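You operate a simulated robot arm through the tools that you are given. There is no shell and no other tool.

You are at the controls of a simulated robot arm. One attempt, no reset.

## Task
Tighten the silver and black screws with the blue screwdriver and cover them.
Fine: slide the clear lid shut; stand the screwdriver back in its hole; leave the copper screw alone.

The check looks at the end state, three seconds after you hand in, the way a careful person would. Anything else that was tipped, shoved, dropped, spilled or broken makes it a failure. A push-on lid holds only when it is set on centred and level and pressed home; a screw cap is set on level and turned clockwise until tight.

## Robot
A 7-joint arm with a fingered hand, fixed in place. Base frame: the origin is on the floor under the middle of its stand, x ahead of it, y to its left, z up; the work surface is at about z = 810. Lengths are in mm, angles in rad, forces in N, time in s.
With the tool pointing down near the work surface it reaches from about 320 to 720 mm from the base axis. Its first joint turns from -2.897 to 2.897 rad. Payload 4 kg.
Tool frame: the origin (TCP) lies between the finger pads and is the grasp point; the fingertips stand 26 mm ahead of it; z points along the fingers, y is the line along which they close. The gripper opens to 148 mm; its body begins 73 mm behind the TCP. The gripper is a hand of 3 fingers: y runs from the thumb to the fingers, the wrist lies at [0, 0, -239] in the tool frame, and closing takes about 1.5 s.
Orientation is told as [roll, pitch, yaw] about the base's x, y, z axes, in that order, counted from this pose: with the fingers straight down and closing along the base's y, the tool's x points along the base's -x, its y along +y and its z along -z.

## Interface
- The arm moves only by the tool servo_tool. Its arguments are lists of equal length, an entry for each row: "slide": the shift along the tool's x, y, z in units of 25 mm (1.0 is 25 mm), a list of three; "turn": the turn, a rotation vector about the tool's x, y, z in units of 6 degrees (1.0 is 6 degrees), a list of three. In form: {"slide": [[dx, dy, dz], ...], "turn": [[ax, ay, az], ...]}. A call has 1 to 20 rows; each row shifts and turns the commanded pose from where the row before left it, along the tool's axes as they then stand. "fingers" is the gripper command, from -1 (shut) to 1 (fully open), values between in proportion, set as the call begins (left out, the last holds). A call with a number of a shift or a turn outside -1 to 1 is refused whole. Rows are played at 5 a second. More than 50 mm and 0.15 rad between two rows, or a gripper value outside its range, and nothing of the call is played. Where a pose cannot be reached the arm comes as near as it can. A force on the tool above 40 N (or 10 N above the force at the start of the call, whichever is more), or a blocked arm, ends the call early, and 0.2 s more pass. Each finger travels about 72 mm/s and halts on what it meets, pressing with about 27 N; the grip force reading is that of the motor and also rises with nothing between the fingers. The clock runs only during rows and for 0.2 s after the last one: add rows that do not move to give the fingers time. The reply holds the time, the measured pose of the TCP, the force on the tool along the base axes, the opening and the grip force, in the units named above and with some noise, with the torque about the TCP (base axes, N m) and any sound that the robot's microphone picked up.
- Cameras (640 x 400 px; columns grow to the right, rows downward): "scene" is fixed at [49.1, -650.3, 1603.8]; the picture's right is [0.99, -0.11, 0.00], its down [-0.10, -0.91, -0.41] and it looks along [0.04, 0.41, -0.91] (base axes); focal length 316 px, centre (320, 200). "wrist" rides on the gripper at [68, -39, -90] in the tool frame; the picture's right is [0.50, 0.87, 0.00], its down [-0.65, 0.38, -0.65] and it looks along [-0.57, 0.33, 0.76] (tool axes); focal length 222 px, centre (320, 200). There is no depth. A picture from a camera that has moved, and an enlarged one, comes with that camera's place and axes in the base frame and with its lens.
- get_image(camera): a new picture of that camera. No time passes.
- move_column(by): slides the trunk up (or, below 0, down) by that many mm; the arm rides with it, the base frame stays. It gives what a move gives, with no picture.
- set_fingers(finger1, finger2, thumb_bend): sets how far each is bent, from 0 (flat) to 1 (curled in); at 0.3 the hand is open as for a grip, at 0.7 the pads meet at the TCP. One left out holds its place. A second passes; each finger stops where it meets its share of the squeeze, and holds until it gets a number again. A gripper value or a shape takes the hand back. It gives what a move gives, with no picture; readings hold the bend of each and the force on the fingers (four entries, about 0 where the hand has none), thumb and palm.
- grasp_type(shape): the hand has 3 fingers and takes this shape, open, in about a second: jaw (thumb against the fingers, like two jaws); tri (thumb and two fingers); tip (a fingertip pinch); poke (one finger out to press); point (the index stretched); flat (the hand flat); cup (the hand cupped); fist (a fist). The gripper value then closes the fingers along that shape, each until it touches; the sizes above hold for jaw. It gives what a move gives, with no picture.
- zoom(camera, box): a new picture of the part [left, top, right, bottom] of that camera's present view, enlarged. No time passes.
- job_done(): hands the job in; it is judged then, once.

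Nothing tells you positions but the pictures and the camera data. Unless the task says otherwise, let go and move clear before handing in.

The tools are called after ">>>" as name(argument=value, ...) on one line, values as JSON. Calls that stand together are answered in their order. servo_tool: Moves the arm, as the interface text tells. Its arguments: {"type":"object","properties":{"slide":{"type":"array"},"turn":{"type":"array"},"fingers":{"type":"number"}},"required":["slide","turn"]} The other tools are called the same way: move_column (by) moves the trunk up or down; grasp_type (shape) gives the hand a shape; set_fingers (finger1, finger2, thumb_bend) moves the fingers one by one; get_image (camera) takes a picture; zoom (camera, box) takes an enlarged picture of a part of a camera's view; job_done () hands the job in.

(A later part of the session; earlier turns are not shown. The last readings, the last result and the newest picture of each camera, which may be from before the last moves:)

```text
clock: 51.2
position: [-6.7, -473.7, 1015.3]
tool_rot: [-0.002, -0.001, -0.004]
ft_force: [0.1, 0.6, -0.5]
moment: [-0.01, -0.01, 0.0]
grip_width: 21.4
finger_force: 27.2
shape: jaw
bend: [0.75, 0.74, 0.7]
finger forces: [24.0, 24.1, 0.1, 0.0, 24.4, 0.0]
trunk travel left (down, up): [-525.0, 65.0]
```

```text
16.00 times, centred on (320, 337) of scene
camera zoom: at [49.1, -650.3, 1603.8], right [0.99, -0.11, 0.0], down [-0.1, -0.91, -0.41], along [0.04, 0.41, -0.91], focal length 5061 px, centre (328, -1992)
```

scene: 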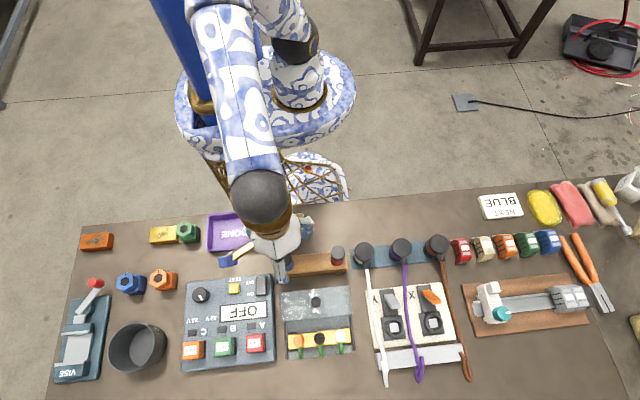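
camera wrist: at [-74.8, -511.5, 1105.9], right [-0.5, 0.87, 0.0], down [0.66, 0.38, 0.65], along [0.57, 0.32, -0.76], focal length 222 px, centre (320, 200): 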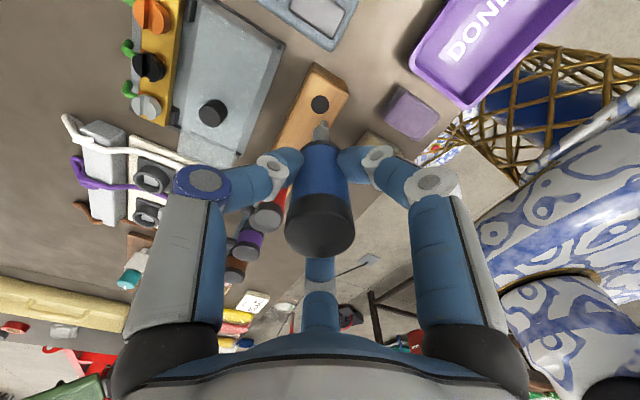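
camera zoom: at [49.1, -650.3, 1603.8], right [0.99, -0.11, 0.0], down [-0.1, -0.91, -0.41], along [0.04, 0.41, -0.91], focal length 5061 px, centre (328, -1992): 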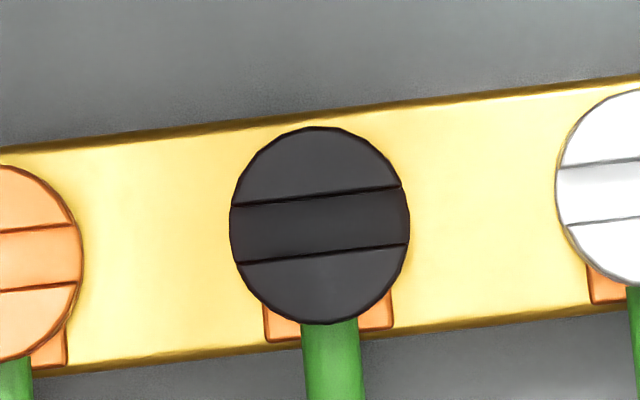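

All slots run along x, about 8 mm wide, and the blade is roughly 5 × 13 mm along the hand's x, so it should drop in at yaw 0. I'll move the driver above the silver screw.

>>> servo_tool(slide=[[-0.499, -0.816, 0], [-0.499, -0.816, 0], [-0.499, -0.816, 0], [-0.499, -0.816, 0], [-0.499, -0.816, 0], [-0.499, -0.816, 0], [-0.499, -0.816, 0], [-0.499, -0.816, 0], [0, 0, 0.6], [0, 0, 0.6], [0, 0, 0], [0, 0, 0]], turn=[[0, 0, 0], [0, 0, 0], [0, 0, 0], [0, 0, 0], [0, 0, 0], [0, 0, 0], [0, 0, 0], [0, 0, 0], [0, 0, 0], [0, 0, 0], [0, 0, 0], [0, 0, 0]])

>>> get_image(camera="wrist")

>>> zoom(camera="wrist", box=[280, 80, 360, 150])

>>> zoom(camera="scene", box=[260, 250, 420, 390])

```text
clock: 53.8
position: [91.8, -638.2, 985.7]
tool_rot: [0.002, -0.001, -0.004]
ft_force: [-0.4, 0.0, -0.6]
moment: [-0.02, 0.02, 0.0]
grip_width: 21.8
finger_force: 27.4
shape: jaw
bend: [0.75, 0.74, 0.7]
finger forces: [24.1, 24.0, 0.1, 0.0, 24.4, 0.0]
trunk travel left (down, up): [-525.0, 65.0]
```

```text
taken
camera wrist: at [24.7, -675.4, 1076.3], right [-0.5, 0.87, 0.0], down [0.66, 0.38, 0.65], along [0.57, 0.32, -0.76], focal length 222 px, centre (320, 200)
```

wrist: 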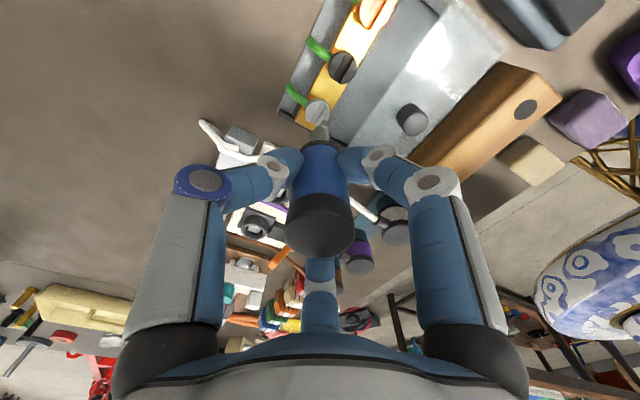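

```text
5.71 times, centred on (320, 115) of wrist
camera zoom: at [24.7, -675.4, 1076.3], right [-0.5, 0.87, 0.0], down [0.66, 0.38, 0.65], along [0.57, 0.32, -0.76], focal length 1269 px, centre (320, 686)
```

zoom: 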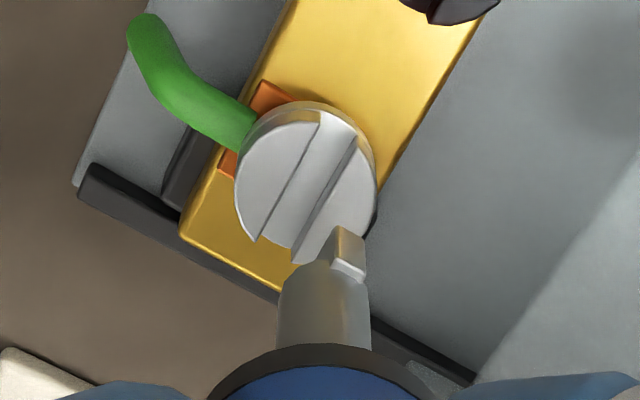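

```text
2.86 times, centred on (340, 320) of scene
camera zoom: at [49.1, -650.3, 1603.8], right [0.99, -0.11, 0.0], down [-0.1, -0.91, -0.41], along [0.04, 0.41, -0.91], focal length 904 px, centre (263, -143)
```

zoom: 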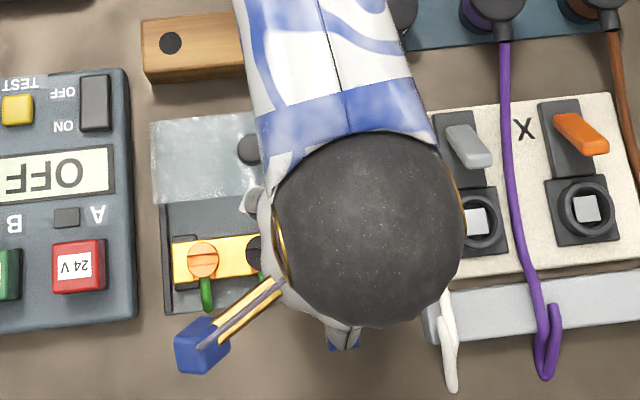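

The silver screw's slot and the blade share one image here. The blade needs to shift about 2 mm in +x and 2.5 mm in -y, so I'll make that correction and lower until the tip is just above the head.

>>> servo_tool(slide=[[-0.088, -0.1, 0.5], [0, 0, 0.5], [0, 0, 0]], turn=[[0, 0, 0], [0, 0, 0], [0, 0, 0]])

>>> zoom(camera="wrist", box=[280, 80, 360, 150])

```text
clock: 54.6
position: [93.7, -641.2, 959.7]
tool_rot: [-0.002, -0.001, -0.004]
ft_force: [0.3, 0.2, -1.3]
moment: [0.0, -0.03, 0.0]
grip_width: 21.5
finger_force: 27.1
shape: jaw
bend: [0.75, 0.74, 0.7]
finger forces: [24.1, 24.1, 0.1, 0.0, 24.3, 0.0]
trunk travel left (down, up): [-525.0, 65.0]
```

```text
5.71 times, centred on (320, 115) of wrist
camera zoom: at [26.8, -678.3, 1050.5], right [-0.5, 0.87, 0.0], down [0.66, 0.38, 0.65], along [0.57, 0.32, -0.76], focal length 1269 px, centre (320, 686)
```

zoom: 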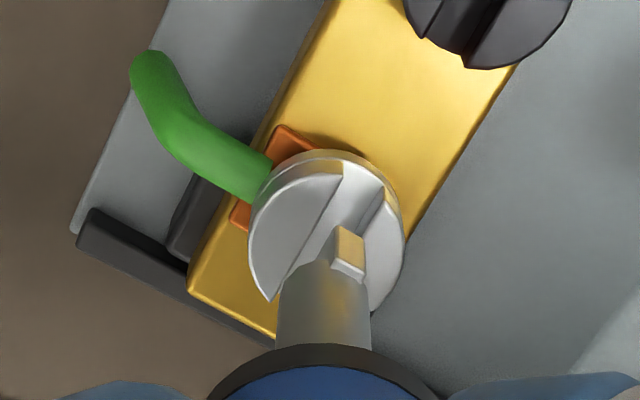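

The blade now lines up with the slot in y to within about half a millimetre. I'll lower to just above the head and look again.

>>> servo_tool(slide=[[-0.03, 0, 0.2], [0, 0, 0.16], [0, 0, 0]], turn=[[0, 0, 0], [0, 0, 0], [0, 0, 0]])

>>> zoom(camera="wrist", box=[280, 80, 360, 150])

```text
clock: 55.4
position: [94.8, -640.2, 952.0]
tool_rot: [-0.003, 0.001, -0.005]
ft_force: [-0.8, 0.2, -0.3]
moment: [0.03, 0.02, 0.0]
grip_width: 21.7
finger_force: 27.1
shape: jaw
bend: [0.75, 0.74, 0.7]
finger forces: [24.0, 24.1, 0.1, 0.1, 24.2, 0.0]
trunk travel left (down, up): [-525.0, 65.0]
```

```text
5.71 times, centred on (320, 115) of wrist
camera zoom: at [27.6, -678.3, 1041.6], right [-0.5, 0.87, 0.0], down [0.66, 0.38, 0.65], along [0.57, 0.32, -0.76], focal length 1269 px, centre (320, 686)
```

zoom: 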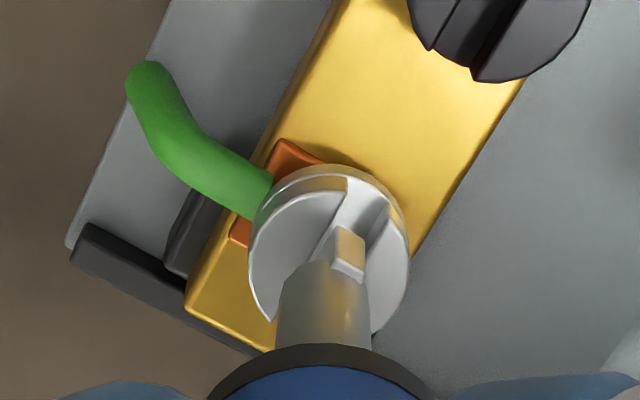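

The blade sits right over the slot. I'll lower in 1 mm steps until it seats.

>>> servo_tool(slide=[[0, 0, 0.04], [0, 0, 0.04], [0, 0, 0.04], [0, 0, 0.04], [0, 0, 0.04], [0, 0, 0]], turn=[[0, 0, 0], [0, 0, 0], [0, 0, 0], [0, 0, 0], [0, 0, 0], [0, 0, 0]])

>>> zoom(camera="wrist", box=[280, 80, 360, 150])

```text
clock: 56.8
position: [95.1, -641.2, 946.0]
tool_rot: [0.0, 0.0, -0.004]
ft_force: [-0.6, 0.6, -1.1]
moment: [-0.01, 0.03, -0.02]
grip_width: 21.4
finger_force: 26.8
shape: jaw
bend: [0.75, 0.74, 0.7]
finger forces: [24.1, 24.1, 0.0, 0.0, 24.4, 0.0]
trunk travel left (down, up): [-525.0, 65.0]
```

```text
5.71 times, centred on (320, 115) of wrist
camera zoom: at [27.5, -678.0, 1036.5], right [-0.5, 0.87, 0.0], down [0.66, 0.38, 0.65], along [0.57, 0.32, -0.76], focal length 1269 px, centre (320, 686)
```

zoom: 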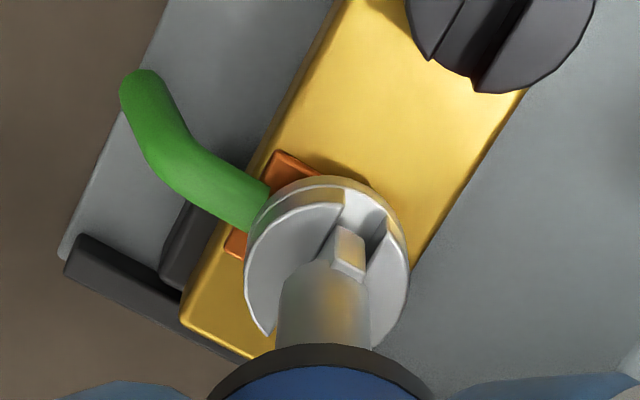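

No contact yet, and the blade looks centred in the slot. I'll keep lowering.

>>> servo_tool(slide=[[0, 0, 0.04], [0, 0, 0.04], [0, 0, 0.04], [0, 0, 0.04], [0, 0, 0.04], [0, 0, 0]], turn=[[0, 0, 0], [0, 0, 0], [0, 0, 0], [0, 0, 0], [0, 0, 0], [0, 0, 0]])

>>> zoom(camera="wrist", box=[280, 80, 360, 150])

```text
clock: 58.2
position: [96.4, -640.4, 941.1]
tool_rot: [-0.001, 0.0, -0.003]
ft_force: [0.5, 0.4, -0.9]
moment: [-0.01, -0.01, 0.01]
grip_width: 21.6
finger_force: 26.6
shape: jaw
bend: [0.75, 0.74, 0.7]
finger forces: [24.0, 24.1, 0.0, 0.1, 24.4, 0.0]
trunk travel left (down, up): [-525.0, 65.0]
```

```text
5.71 times, centred on (320, 115) of wrist
camera zoom: at [27.9, -678.0, 1031.7], right [-0.5, 0.87, 0.0], down [0.66, 0.38, 0.65], along [0.57, 0.32, -0.76], focal length 1269 px, centre (320, 686)
```

zoom: 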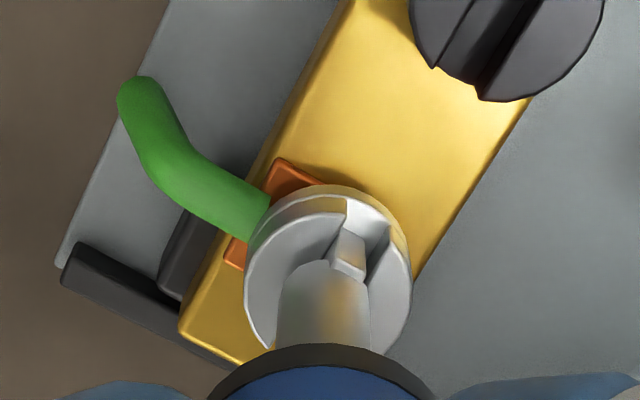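

The blade is entering the slot. I'll continue lowering gently until it bottoms.

>>> servo_tool(slide=[[0, 0, 0.03], [0, 0, 0.03], [0, 0, 0.03], [0, 0, 0.03], [0, 0, 0.03], [0, 0, 0]], turn=[[0, 0, 0], [0, 0, 0], [0, 0, 0], [0, 0, 0], [0, 0, 0], [0, 0, 0]])

>>> zoom(camera="wrist", box=[280, 80, 360, 150])

```text
clock: 59.6
position: [95.2, -640.3, 940.1]
tool_rot: [-0.005, -0.002, -0.003]
ft_force: [0.7, -0.5, 23.5]
moment: [-0.06, -0.01, -0.02]
grip_width: 22.3
finger_force: 27.2
shape: jaw
bend: [0.75, 0.74, 0.69]
finger forces: [28.6, 29.3, 0.0, 0.0, 30.4, 0.0]
trunk travel left (down, up): [-525.0, 65.0]
```

```text
5.71 times, centred on (320, 115) of wrist
camera zoom: at [27.6, -676.6, 1029.9], right [-0.5, 0.87, -0.01], down [0.66, 0.38, 0.65], along [0.57, 0.32, -0.76], focal length 1269 px, centre (320, 686)
```

zoom: 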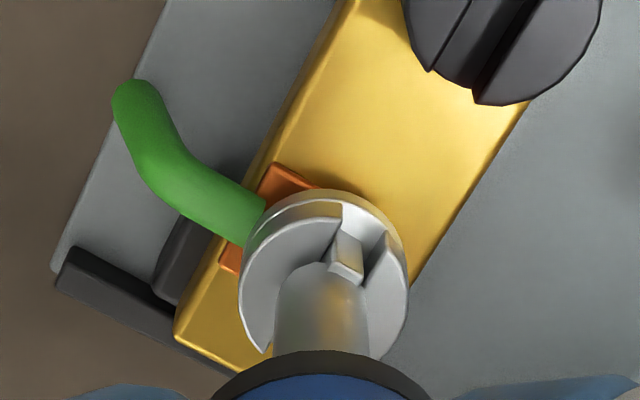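

The blade has bottomed in the slot with a 23 N reaction. I'll ease the pressure a little and begin turning clockwise while watching the torque.

>>> servo_tool(slide=[[0, 0, -0.04], [0, 0, 0], [0, 0, 0], [0, 0, 0], [0, 0, 0], [0, 0, 0], [0, 0, 0]], turn=[[0, 0, 0], [0, 0, 1], [0, 0, 1], [0, 0, 1], [0, 0, 1], [0, 0, 1], [0, 0, 0]])

>>> zoom(camera="wrist", box=[270, 70, 370, 160])

```text
clock: 61.2
position: [95.0, -640.7, 938.7]
tool_rot: [-0.001, -0.001, -0.529]
ft_force: [1.2, -1.9, 21.0]
moment: [-0.11, 0.02, -0.02]
grip_width: 22.5
finger_force: 26.7
shape: jaw
bend: [0.75, 0.74, 0.69]
finger forces: [28.1, 29.0, 0.0, 0.0, 30.4, 0.0]
trunk travel left (down, up): [-525.0, 65.0]
```

```text
4.44 times, centred on (320, 115) of wrist
camera zoom: at [17.2, -637.6, 1029.8], right [0.0, 1.0, 0.0], down [0.76, 0.0, 0.65], along [0.65, -0.01, -0.76], focal length 987 px, centre (320, 578)
```

zoom: 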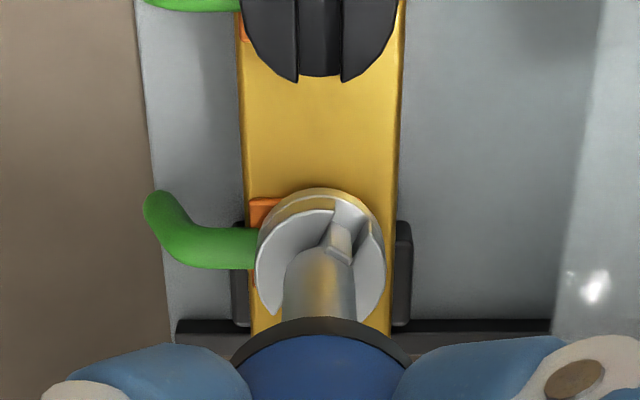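

The screw's slot is turning with the blade. I'll continue clockwise.

>>> servo_tool(slide=[[0, 0, 0], [0, 0, 0], [0, 0, 0], [0, 0, 0], [0, 0, 0], [0, 0, 0], [0, 0, 0], [0, 0, 0], [0, 0, 0], [0, 0, 0], [0, 0, 0]], turn=[[0, 0, 1], [0, 0, 1], [0, 0, 1], [0, 0, 1], [0, 0, 1], [0, 0, 1], [0, 0, 1], [0, 0, 1], [0, 0, 1], [0, 0, 1], [0, 0, 0]])

>>> zoom(camera="wrist", box=[270, 70, 370, 160])

```text
clock: 63.6
position: [94.1, -639.1, 938.7]
tool_rot: [0.001, -0.003, -1.577]
ft_force: [-1.7, -3.3, 22.3]
moment: [-0.06, 0.13, 0.04]
grip_width: 22.4
finger_force: 27.1
shape: jaw
bend: [0.75, 0.74, 0.69]
finger forces: [28.0, 29.7, 0.1, 0.1, 30.2, 0.0]
trunk travel left (down, up): [-525.0, 65.0]
```

```text
4.44 times, centred on (320, 115) of wrist
camera zoom: at [56.2, -570.1, 1029.6], right [0.87, 0.5, 0.0], down [0.37, -0.66, 0.66], along [0.33, -0.57, -0.75], focal length 987 px, centre (320, 578)
```

zoom: 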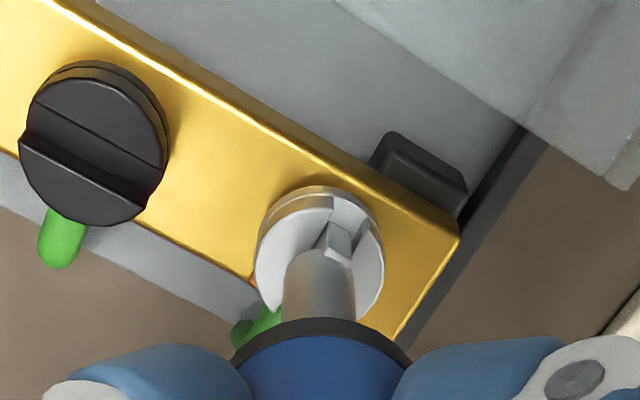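

The silver screw has turned 90° with little resistance, so I'll keep turning.

>>> servo_tool(slide=[[0, 0, 0], [0, 0, 0], [0, 0, 0], [0, 0, 0], [0, 0, 0], [0, 0, 0], [0, 0, 0], [0, 0, 0], [0, 0, 0], [0, 0, 0], [0, 0, 0]], turn=[[0, 0, 1], [0, 0, 1], [0, 0, 1], [0, 0, 1], [0, 0, 1], [0, 0, 1], [0, 0, 1], [0, 0, 1], [0, 0, 1], [0, 0, 1], [0, 0, 0]])

>>> zoom(camera="wrist", box=[270, 70, 370, 160])

```text
clock: 66.0
position: [92.1, -641.3, 937.6]
tool_rot: [-0.001, 0.0, -2.625]
ft_force: [-10.4, 1.1, 3.8]
moment: [0.35, 0.68, 0.53]
grip_width: 20.7
finger_force: 27.0
shape: jaw
bend: [0.74, 0.75, 0.72]
finger forces: [30.2, 19.6, 0.0, 0.1, 52.6, 0.0]
trunk travel left (down, up): [-525.0, 65.0]
```

```text
4.44 times, centred on (320, 115) of wrist
camera zoom: at [132.9, -571.2, 1028.4], right [0.86, -0.5, 0.0], down [-0.38, -0.65, 0.65], along [-0.33, -0.56, -0.76], focal length 987 px, centre (320, 578)
```

zoom: 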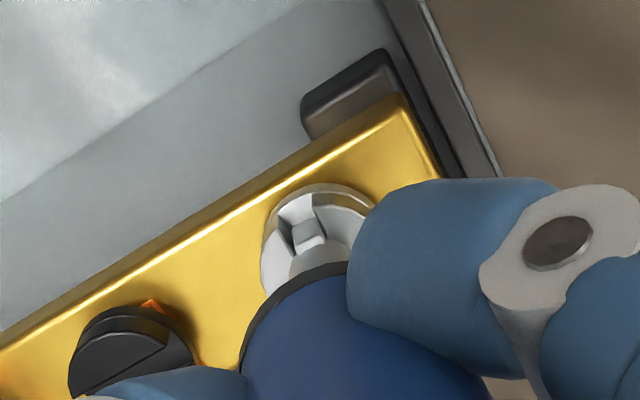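

Torque has risen to about 0.5 N·m with side force, so the screw may be tight and the handle shifting in the grip. I'll look at the whole view.

>>> get_image(camera="wrist")

>>> get_image(camera="scene")

```text
taken
camera wrist: at [132.9, -571.2, 1028.4], right [0.86, -0.5, 0.0], down [-0.38, -0.65, 0.65], along [-0.33, -0.56, -0.76], focal length 222 px, centre (320, 200)
```

wrist: 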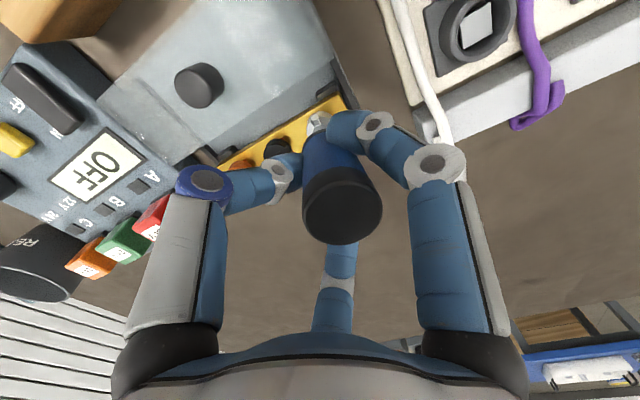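

```text
taken
```

scene: 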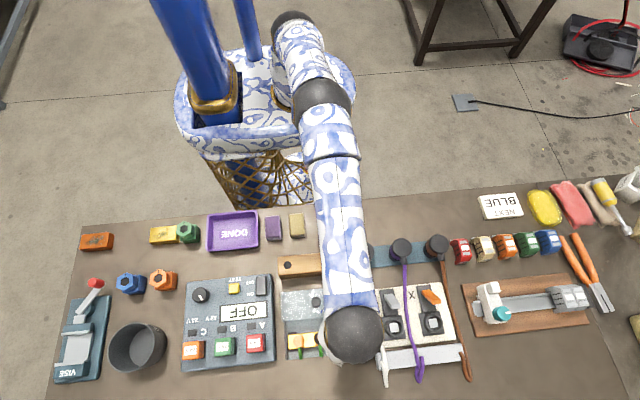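

>>> zoom(camera="wrist", box=[300, 105, 345, 140])

```text
11.43 times, centred on (322, 122) of wrist
camera zoom: at [132.9, -571.2, 1028.4], right [0.86, -0.5, 0.0], down [-0.38, -0.65, 0.65], along [-0.33, -0.56, -0.76], focal length 2538 px, centre (291, 1086)
```

zoom: 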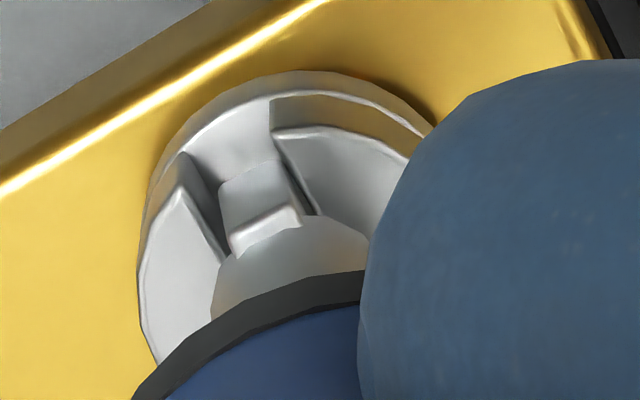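

The slot now lies about 90° from where it began, and the hand then slipped around the handle while the screw held firm. It's tight. I'll back off about 12°, within the slot play, to relieve the torque, and then check before lifting out.

>>> servo_tool(slide=[[0, 0, 0], [0, 0, 0], [0, 0, 0], [0, 0, 0]], turn=[[0, 0, -0.6], [0, 0, -0.6], [0, 0, -0.6], [0, 0, 0]])

>>> get_image(camera="wrist")

>>> zoom(camera="wrist", box=[280, 90, 360, 150])

```text
clock: 67.0
position: [95.8, -640.7, 937.8]
tool_rot: [0.002, 0.0, -2.43]
ft_force: [-1.5, 1.9, 2.2]
moment: [0.15, 0.14, 0.01]
grip_width: 20.8
finger_force: 26.7
shape: jaw
bend: [0.74, 0.74, 0.72]
finger forces: [28.7, 20.4, 0.0, 0.1, 35.6, 0.0]
trunk travel left (down, up): [-525.0, 65.0]
```

```text
taken
camera wrist: at [121.5, -565.1, 1028.9], right [0.94, -0.33, 0.0], down [-0.25, -0.71, 0.65], along [-0.21, -0.62, -0.76], focal length 222 px, centre (320, 200)
```

wrist: 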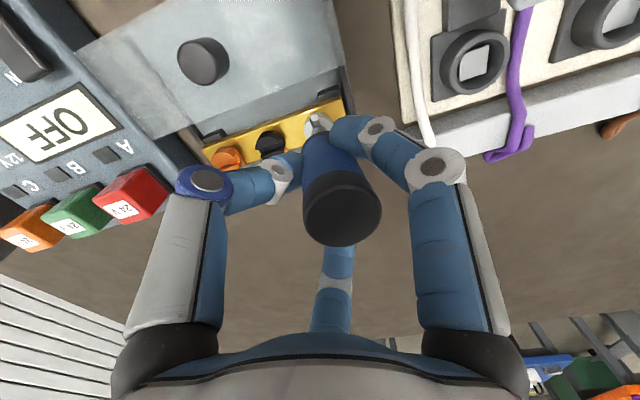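

```text
6.67 times, centred on (320, 120) of wrist
camera zoom: at [121.5, -565.1, 1028.9], right [0.94, -0.33, 0.0], down [-0.25, -0.71, 0.65], along [-0.21, -0.62, -0.76], focal length 1481 px, centre (320, 733)
```

zoom: 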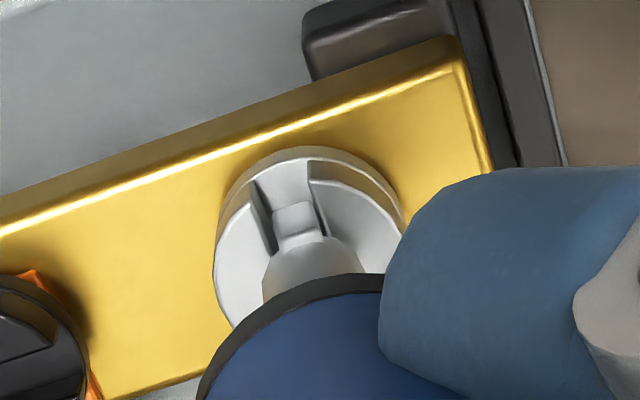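

The torque is relieved, but the driver has tilted a little in the hand. With the blade still standing in the slot and the fingers caging it, I'll open slightly so I can regrip it upright.

>>> servo_tool(slide=[[0, 0, 0], [0, 0, 0], [0, 0, 0], [0, 0, 0]], turn=[[0, 0, 0], [0, 0, 0], [0, 0, 0], [0, 0, 0]], fingers=-0.58)

>>> get_image(camera="wrist")

>>> zoom(camera="wrist", box=[280, 90, 360, 150])

```text
clock: 68.0
position: [94.9, -640.2, 939.2]
tool_rot: [0.003, -0.001, -2.431]
ft_force: [0.4, -0.3, 0.5]
moment: [0.0, 0.01, 0.0]
grip_width: 31.2
finger_force: 0.1
shape: jaw
bend: [0.75, 0.75, 0.7]
finger forces: [0.5, 0.5, 0.0, 0.0, 0.0, 0.0]
trunk travel left (down, up): [-525.0, 65.0]
```

```text
taken
camera wrist: at [121.2, -565.4, 1028.7], right [0.94, -0.33, 0.0], down [-0.25, -0.71, 0.65], along [-0.22, -0.62, -0.76], focal length 222 px, centre (320, 200)
```

wrist: 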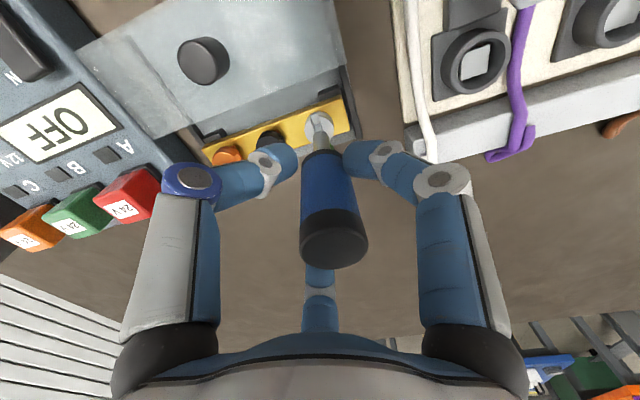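

```text
6.67 times, centred on (320, 120) of wrist
camera zoom: at [121.2, -565.4, 1028.7], right [0.94, -0.33, 0.0], down [-0.25, -0.71, 0.65], along [-0.22, -0.62, -0.76], focal length 1481 px, centre (320, 733)
```

zoom: 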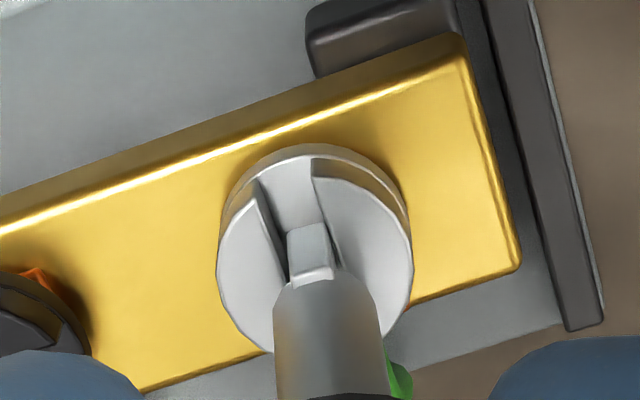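

The driver is leaning lightly on the fingers with the blade still in the slot. I'll re-centre the hand over the slot and close to stand it upright.

>>> servo_tool(slide=[[0.031, -0.036, 0], [0, 0, 0]], turn=[[0, 0, 0], [0, 0, 0]])

>>> servo_tool(slide=[[0, 0, 0], [0, 0, 0], [0, 0, 0], [0, 0, 0], [0, 0, 0], [0, 0, 0]], turn=[[0, 0, 0], [0, 0, 0], [0, 0, 0], [0, 0, 0], [0, 0, 0], [0, 0, 0]], fingers=-1)

>>> get_image(camera="wrist")

>>> zoom(camera="wrist", box=[280, 90, 360, 150])

```text
clock: 68.6
position: [94.5, -639.8, 938.2]
tool_rot: [0.0, 0.0, -2.433]
ft_force: [1.0, -0.4, 1.3]
moment: [0.0, 0.03, 0.02]
grip_width: 31.4
finger_force: 0.1
shape: jaw
bend: [0.75, 0.75, 0.7]
finger forces: [0.4, 0.4, 0.1, 0.0, 0.0, 0.0]
trunk travel left (down, up): [-525.0, 65.0]
```

```text
clock: 70.0
position: [94.5, -639.0, 938.1]
tool_rot: [0.002, -0.001, -2.432]
ft_force: [-1.9, -1.0, -1.4]
moment: [-0.05, 0.21, 0.02]
grip_width: 13.4
finger_force: 27.6
shape: jaw
bend: [0.76, 0.75, 0.72]
finger forces: [18.0, 26.0, 0.0, 0.0, 24.7, 0.0]
trunk travel left (down, up): [-525.0, 65.0]
```

```text
taken
camera wrist: at [120.8, -564.4, 1028.6], right [0.94, -0.33, 0.0], down [-0.25, -0.71, 0.65], along [-0.22, -0.62, -0.76], focal length 222 px, centre (320, 200)
```

wrist: 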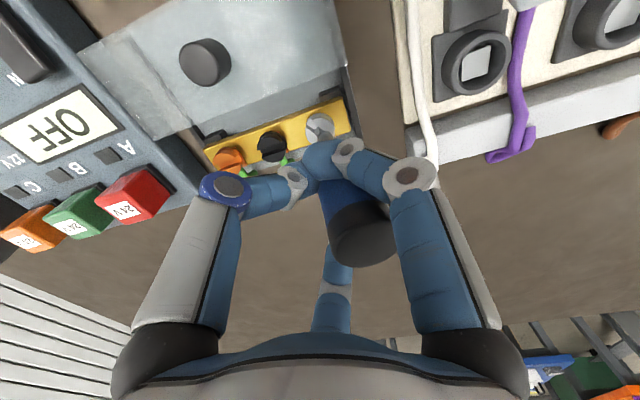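

```text
6.67 times, centred on (320, 120) of wrist
camera zoom: at [120.8, -564.4, 1028.6], right [0.94, -0.33, 0.0], down [-0.25, -0.71, 0.65], along [-0.22, -0.62, -0.76], focal length 1481 px, centre (320, 733)
```

zoom: 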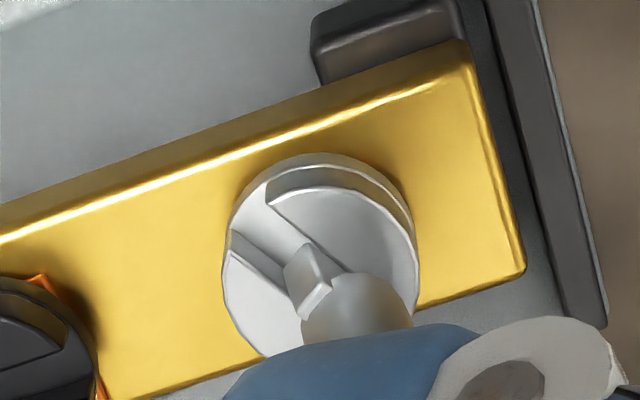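

Closing squeezed the handle sideways and turned the screw back about 25°, so this grip is bad. I'll open in small steps to let the driver lean inside the finger cage again.

>>> servo_tool(slide=[[0, 0, 0], [0, 0, 0], [0, 0, 0]], turn=[[0, 0, 0], [0, 0, 0], [0, 0, 0]], fingers=-0.75)

>>> get_image(camera="wrist")

```text
clock: 70.8
position: [95.5, -638.3, 938.3]
tool_rot: [0.002, 0.001, -2.433]
ft_force: [0.4, 0.4, -0.6]
moment: [0.0, 0.0, -0.01]
grip_width: 18.5
finger_force: 0.0
shape: jaw
bend: [0.74, 0.74, 0.7]
finger forces: [0.0, 0.0, 0.0, 0.1, 0.1, 0.0]
trunk travel left (down, up): [-525.0, 65.0]
```

```text
taken
camera wrist: at [121.3, -564.2, 1028.7], right [0.94, -0.33, 0.0], down [-0.25, -0.71, 0.65], along [-0.22, -0.62, -0.76], focal length 222 px, centre (320, 200)
```

wrist: 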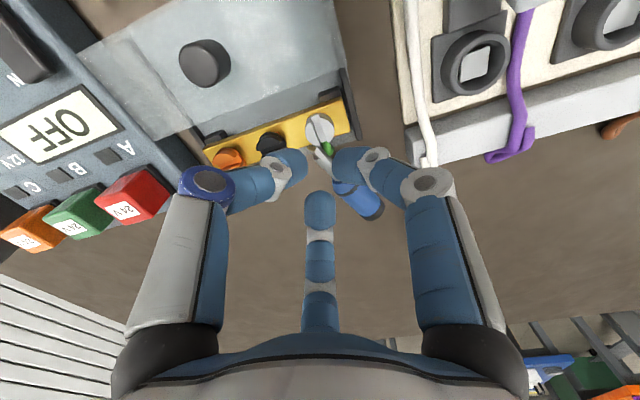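

The driver has slipped out of the cage and toppled. I'll check the scene before moving anything.

>>> get_image(camera="scene")

>>> zoom(camera="wrist", box=[260, 90, 420, 240])

>>> zoom(camera="scene", box=[270, 290, 430, 400])

```text
taken
```

scene: 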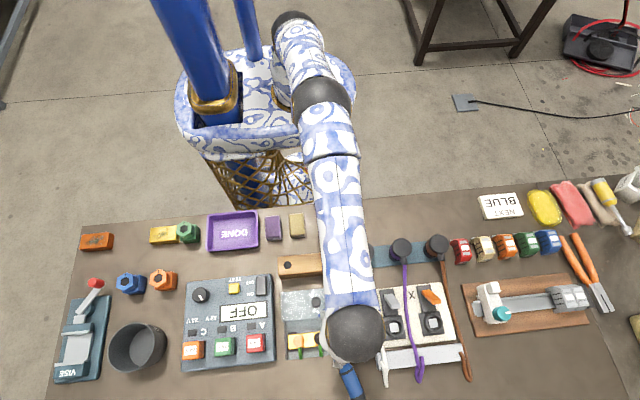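

```text
2.67 times, centred on (340, 165) of wrist
camera zoom: at [121.3, -564.2, 1028.7], right [0.94, -0.33, 0.0], down [-0.25, -0.71, 0.65], along [-0.22, -0.62, -0.76], focal length 592 px, centre (267, 293)
```

zoom: 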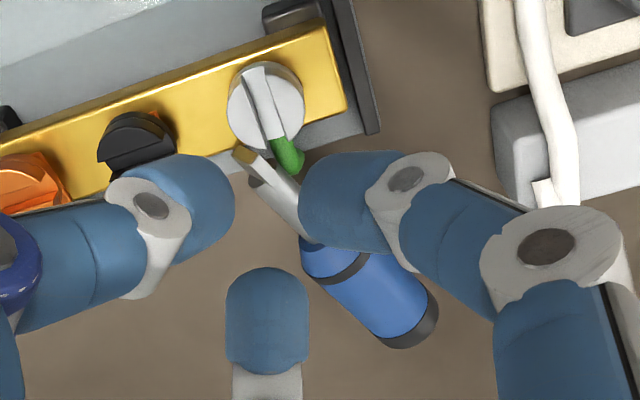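

```text
3.64 times, centred on (350, 345) of scene
camera zoom: at [49.1, -650.3, 1603.8], right [0.99, -0.11, 0.0], down [-0.1, -0.91, -0.41], along [0.04, 0.41, -0.91], focal length 1150 px, centre (211, -327)
```

zoom: 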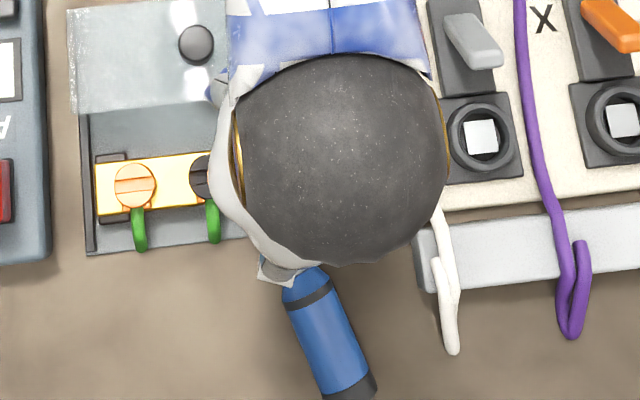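

The driver now lies on the table in front of the box, with its tip toward the silver screw and nothing else disturbed. I'll raise the hand straight up, clear of it, and survey.

>>> servo_tool(slide=[[0, 0, -0.3], [0, 0, -0.5], [0, 0, -0.8], [0, 0, -0.8], [0, 0, -0.8], [0, 0, -0.8], [0, 0, -0.8], [0, 0, 0]], turn=[[0, 0, 0], [0, 0, 0], [0, 0, 0], [0, 0, 0], [0, 0, 0], [0, 0, 0], [0, 0, 0], [0, 0, 0]])

>>> get_image(camera="wrist")

>>> zoom(camera="wrist", box=[240, 60, 440, 240])

```text
clock: 72.6
position: [96.2, -629.8, 1057.8]
tool_rot: [0.0, 0.002, -2.431]
ft_force: [0.5, 0.0, 0.5]
moment: [0.03, 0.03, 0.01]
grip_width: 18.5
finger_force: 0.1
shape: jaw
bend: [0.74, 0.74, 0.7]
finger forces: [0.1, 0.0, 0.0, 0.1, 0.0, 0.0]
out of reach, approached as far as the arm can: row 7
trunk travel left (down, up): [-525.0, 65.0]
```

```text
taken
camera wrist: at [122.9, -554.6, 1147.3], right [0.94, -0.33, 0.0], down [-0.25, -0.71, 0.65], along [-0.22, -0.62, -0.76], focal length 222 px, centre (320, 200)
```

wrist: 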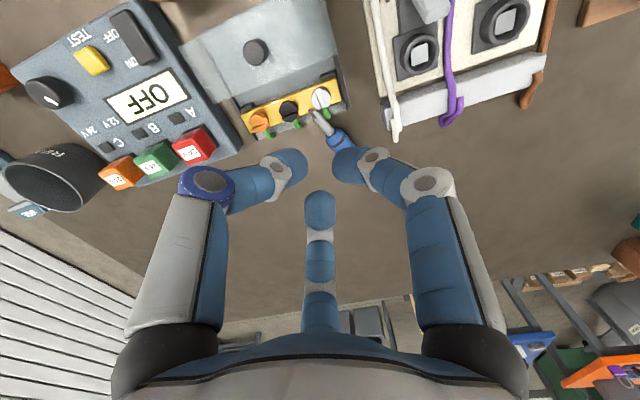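

```text
2.22 times, centred on (340, 150) of wrist
camera zoom: at [122.9, -554.6, 1147.3], right [0.94, -0.33, 0.0], down [-0.25, -0.71, 0.65], along [-0.22, -0.62, -0.76], focal length 494 px, centre (276, 311)
```

zoom: 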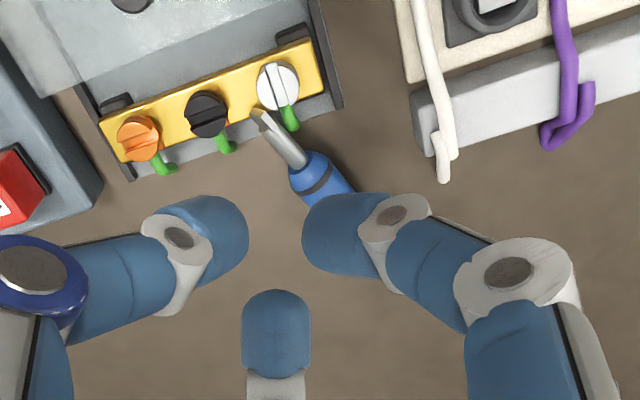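

The silver screw's slot and the fallen driver are visible, but a finger hides the handle. I'll shift the hand back toward the robot for a clearer look.

>>> servo_tool(slide=[[0.65, -0.76, 0], [0.65, -0.76, 0], [0.4, -0.46, 0], [0, 0, 0]], turn=[[0, 0, 0], [0, 0, 0], [0, 0, 0], [0, 0, 0]])

>>> get_image(camera="wrist")

>>> zoom(camera="wrist", box=[250, 50, 410, 180])

>>> get_image(camera="scene")

```text
clock: 73.6
position: [96.6, -565.0, 1057.1]
tool_rot: [0.003, -0.001, -2.433]
ft_force: [1.1, -0.5, 0.0]
moment: [0.0, 0.0, 0.01]
grip_width: 18.6
finger_force: 0.2
shape: jaw
bend: [0.74, 0.74, 0.7]
finger forces: [0.0, 0.0, 0.0, 0.1, 0.1, 0.1]
trunk travel left (down, up): [-525.0, 65.0]
```

```text
taken
camera wrist: at [122.7, -489.1, 1146.9], right [0.94, -0.33, 0.0], down [-0.25, -0.71, 0.65], along [-0.22, -0.62, -0.76], focal length 222 px, centre (320, 200)
```

wrist: 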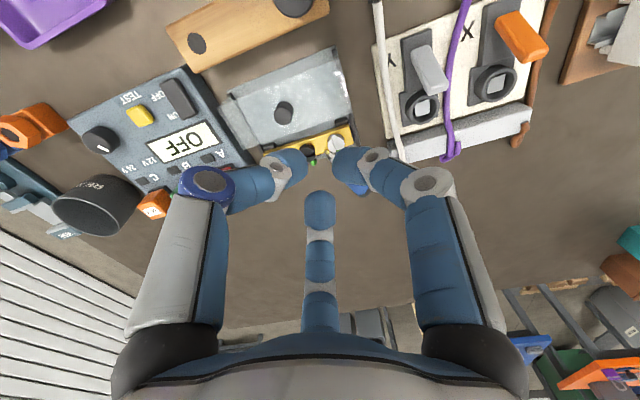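

```text
3.08 times, centred on (330, 115) of wrist
camera zoom: at [122.7, -489.1, 1146.9], right [0.94, -0.33, 0.0], down [-0.25, -0.71, 0.65], along [-0.22, -0.62, -0.76], focal length 684 px, centre (289, 462)
```

zoom: 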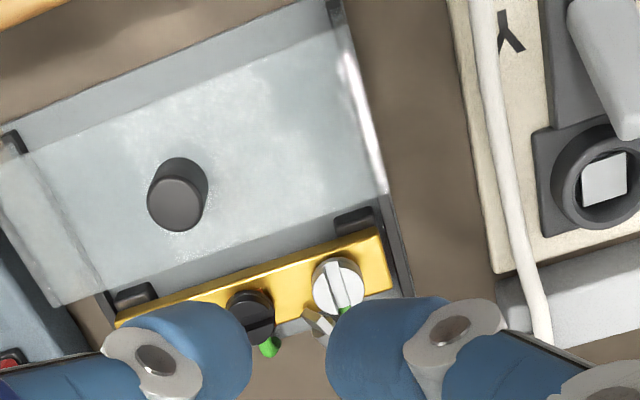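

```text
taken
```

scene: 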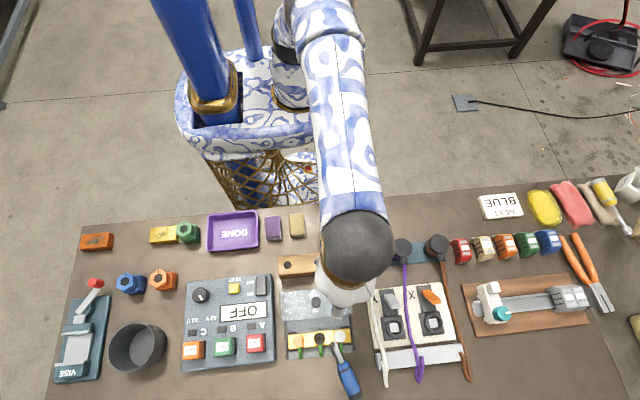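

The scene camera now has a clear view of the driver and the screws. I'll enlarge it.

>>> zoom(camera="scene", box=[280, 310, 400, 400])

>>> zoom(camera="scene", box=[310, 325, 365, 365])

```text
4.44 times, centred on (340, 355) of scene
camera zoom: at [49.1, -650.3, 1603.8], right [0.99, -0.11, 0.0], down [-0.1, -0.91, -0.41], along [0.04, 0.41, -0.91], focal length 1406 px, centre (231, -489)
```

zoom: 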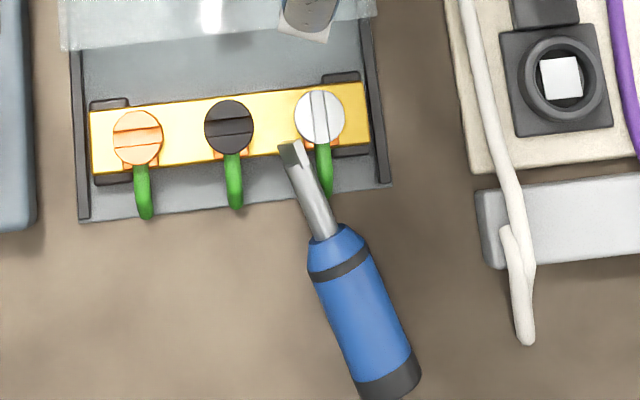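

```text
10.00 times, centred on (338, 345) of scene
camera zoom: at [49.1, -650.3, 1603.8], right [0.99, -0.11, 0.0], down [-0.1, -0.91, -0.41], along [0.04, 0.41, -0.91], focal length 3163 px, centre (145, -1250)
```

zoom: 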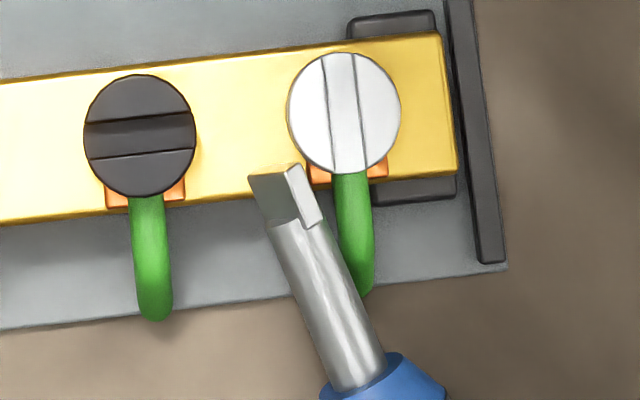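

The driver lies from about (79, -651) at the tip to (116, -763) at the cap, at the edge of the arm's reach, and the silver slot is now turned 90° from its start. My plan is to raise the trunk for more reach and pick the driver up. I'll then lay it on free table nearer the robot, take it at a tilt to re-seat it upright in its hole, and regrip it properly.

>>> move_column(by=60)

>>> servo_tool(slide=[[0, 0, 0], [0, 0, 0], [0, 0, 0], [0, 0, 0], [0, 0, 0], [0, 0, 0], [0, 0, 0], [0, 0, 0], [0, 0, 0], [0, 0, 0], [0, 0, 0], [0, 0, 0], [0, 0, 0]], turn=[[0, 0, -0.9483], [0, 0, -0.9483], [0, 0, -0.9483], [0, 0, -0.9483], [0, 0, -0.9483], [0, 0, -0.9483], [0, 0, -0.9483], [0, 0, -0.9483], [0, 0, -0.9483], [0, 0, -0.9483], [0, 0, -0.9483], [0, 0, -0.9483], [0, 0, 0]], fingers=0.2)

```text
clock: 74.6
position: [95.9, -564.4, 1115.7]
tool_rot: [0.002, 0.001, -2.433]
ft_force: [-0.4, 0.2, 0.2]
moment: [-0.03, 0.02, 0.03]
grip_width: 18.6
finger_force: 0.0
shape: jaw
bend: [0.74, 0.74, 0.7]
finger forces: [0.0, 0.0, 0.0, 0.1, 0.0, 0.1]
trunk travel left (down, up): [-585.0, 5.0]
```

```text
clock: 77.4
position: [96.5, -565.1, 1116.0]
tool_rot: [0.0, -0.001, -1.239]
ft_force: [-0.6, -0.3, 0.2]
moment: [0.02, 0.03, 0.02]
grip_width: 88.4
finger_force: 0.0
shape: jaw
bend: [0.32, 0.32, 0.7]
finger forces: [0.0, 0.0, 0.1, 0.1, 0.0, 0.0]
trunk travel left (down, up): [-585.0, 5.0]
```

>>> servo_tool(slide=[[-0.605, -0.191, 0.9], [-0.605, -0.191, 0.9], [-0.605, -0.191, 0.9], [-0.605, -0.191, 0.9], [-0.605, -0.191, 0.9], [-0.605, -0.191, 0.9], [-0.605, -0.191, 0.9], [-0.605, -0.191, 0.9], [0, 0, 0]], turn=[[0, 0, 0], [0, 0, 0], [0, 0, 0], [0, 0, 0], [0, 0, 0], [0, 0, 0], [0, 0, 0], [0, 0, 0], [0, 0, 0]])

>>> get_image(camera="wrist")

>>> get_image(camera="scene")

```text
clock: 79.4
position: [98.3, -662.6, 950.1]
tool_rot: [-0.001, -0.001, -1.241]
ft_force: [0.6, 0.4, 0.9]
moment: [0.01, 0.0, 0.01]
grip_width: 88.4
finger_force: 0.0
shape: jaw
bend: [0.32, 0.32, 0.7]
finger forces: [0.0, 0.1, 0.0, 0.0, 0.1, 0.1]
out of reach, approached as far as the arm can: row 7, 8
trunk travel left (down, up): [-585.0, 5.0]
```

```text
taken
camera wrist: at [39.1, -609.0, 1039.8], right [0.66, 0.75, 0.0], down [0.57, -0.5, 0.65], along [0.49, -0.43, -0.76], focal length 222 px, centre (320, 200)
```

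wrist: 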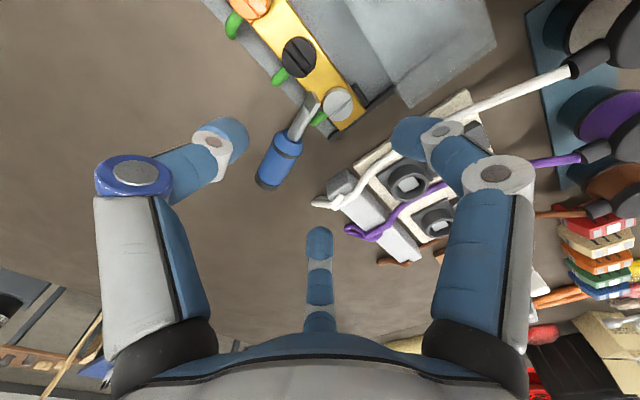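

```text
taken
```

scene: 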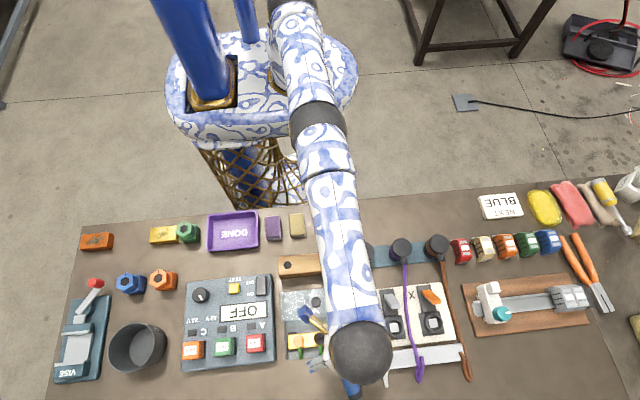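

The arm can't reach that far with the hand straight down. I'll tilt the fingers outward about 20°, which brings the wrist closer in and extends the reach.

>>> servo_tool(slide=[[0, 0, 0], [0, 0, 0], [0, 0, 0], [0, 0, 0], [0, 0, 0]], turn=[[0, -0.85, 0], [0, -0.85, 0], [0, -0.85, 0], [0, -0.85, 0], [0, 0, 0]])

>>> get_image(camera="wrist")

```text
clock: 80.6
position: [100.3, -661.5, 950.6]
tool_rot: [0.0, -0.359, -1.241]
ft_force: [-0.1, 0.1, -0.1]
moment: [0.01, 0.0, -0.02]
grip_width: 88.4
finger_force: 0.1
shape: jaw
bend: [0.32, 0.32, 0.7]
finger forces: [0.0, 0.1, 0.0, 0.0, 0.1, 0.0]
trunk travel left (down, up): [-585.0, 5.0]
```

```text
taken
camera wrist: at [30.8, -582.9, 1011.1], right [0.67, 0.72, -0.18], down [0.48, -0.24, 0.84], along [0.57, -0.65, -0.51], focal length 222 px, centre (320, 200)
```

wrist: 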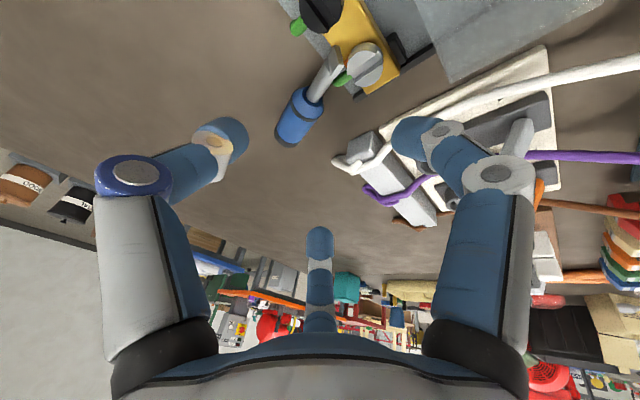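

>>> zoom(camera="wrist", box=[250, 30, 410, 170])

```text
2.86 times, centred on (330, 100) of wrist
camera zoom: at [30.8, -582.9, 1011.1], right [0.67, 0.72, -0.18], down [0.48, -0.24, 0.84], along [0.57, -0.65, -0.51], focal length 635 px, centre (291, 486)
```

zoom: 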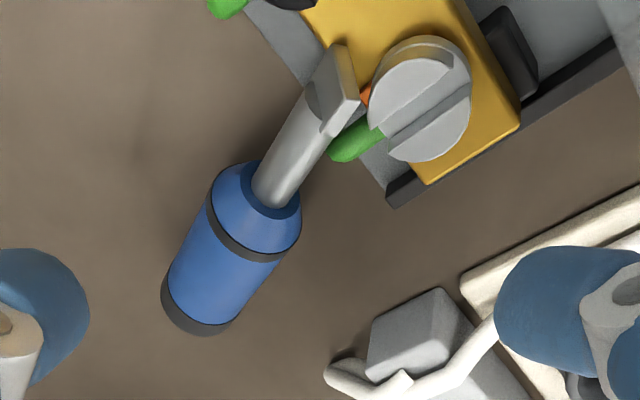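

The driver rests with its tip on the bar's front edge, inclined slightly, with its mid-handle near (100, -716, 835). I'll narrow the fingers a bit and approach along the tilted hand axis, stopping short to check.

>>> servo_tool(slide=[[-0.09, -0.16, 0.8], [-0.09, -0.16, 0.8], [-0.09, -0.16, 0.8], [-0.09, -0.168, 0.8], [0, 0, 0]], turn=[[0, 0, 0], [0, 0, 0], [0, 0, 0], [0, 0, 0], [0, 0, 0]], fingers=-0.34)

>>> get_image(camera="wrist")

>>> get_image(camera="scene")

```text
clock: 81.8
position: [94.8, -701.8, 878.0]
tool_rot: [-0.001, -0.357, -1.241]
ft_force: [0.5, -0.1, 0.7]
moment: [0.02, -0.03, -0.01]
grip_width: 49.2
finger_force: 0.0
shape: jaw
bend: [0.77, 0.77, 0.7]
finger forces: [0.1, 0.0, 0.0, 0.0, 0.1, 0.0]
trunk travel left (down, up): [-585.0, 5.0]
```

```text
taken
camera wrist: at [27.0, -622.6, 938.8], right [0.67, 0.72, -0.17], down [0.48, -0.24, 0.84], along [0.57, -0.65, -0.51], focal length 222 px, centre (320, 200)
```

wrist: 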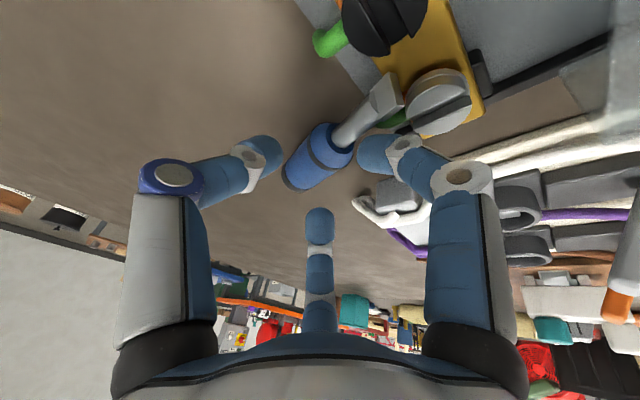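

```text
taken
```

scene: 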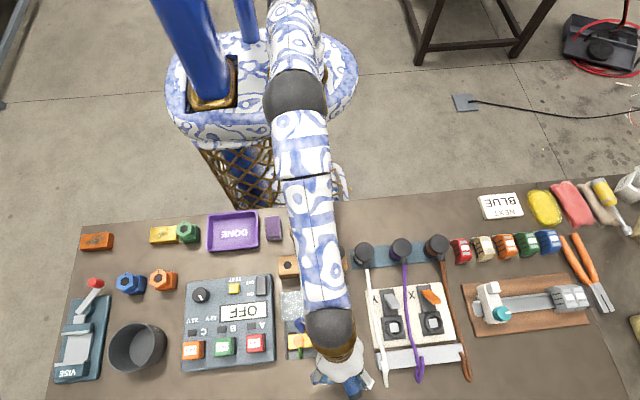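

>>> zoom(camera="wrist", box=[230, 60, 430, 260])

>>> zoom(camera="scene", box=[290, 330, 400, 400])

```text
2.00 times, centred on (330, 160) of wrist
camera zoom: at [27.0, -622.6, 938.8], right [0.67, 0.72, -0.17], down [0.48, -0.24, 0.84], along [0.57, -0.65, -0.51], focal length 444 px, centre (300, 280)
```

zoom: 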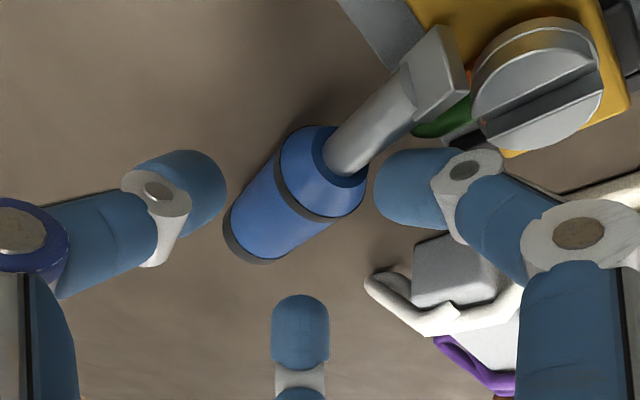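

```text
5.71 times, centred on (345, 365) of scene
camera zoom: at [49.1, -650.3, 1603.8], right [0.99, -0.11, 0.0], down [-0.1, -0.91, -0.41], along [0.04, 0.41, -0.91], focal length 1808 px, centre (177, -743)
```

zoom: 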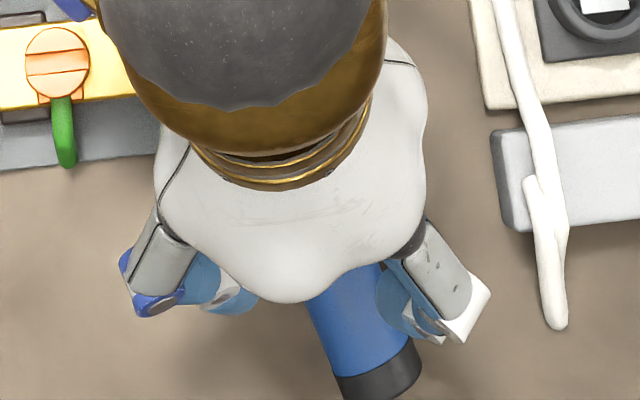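

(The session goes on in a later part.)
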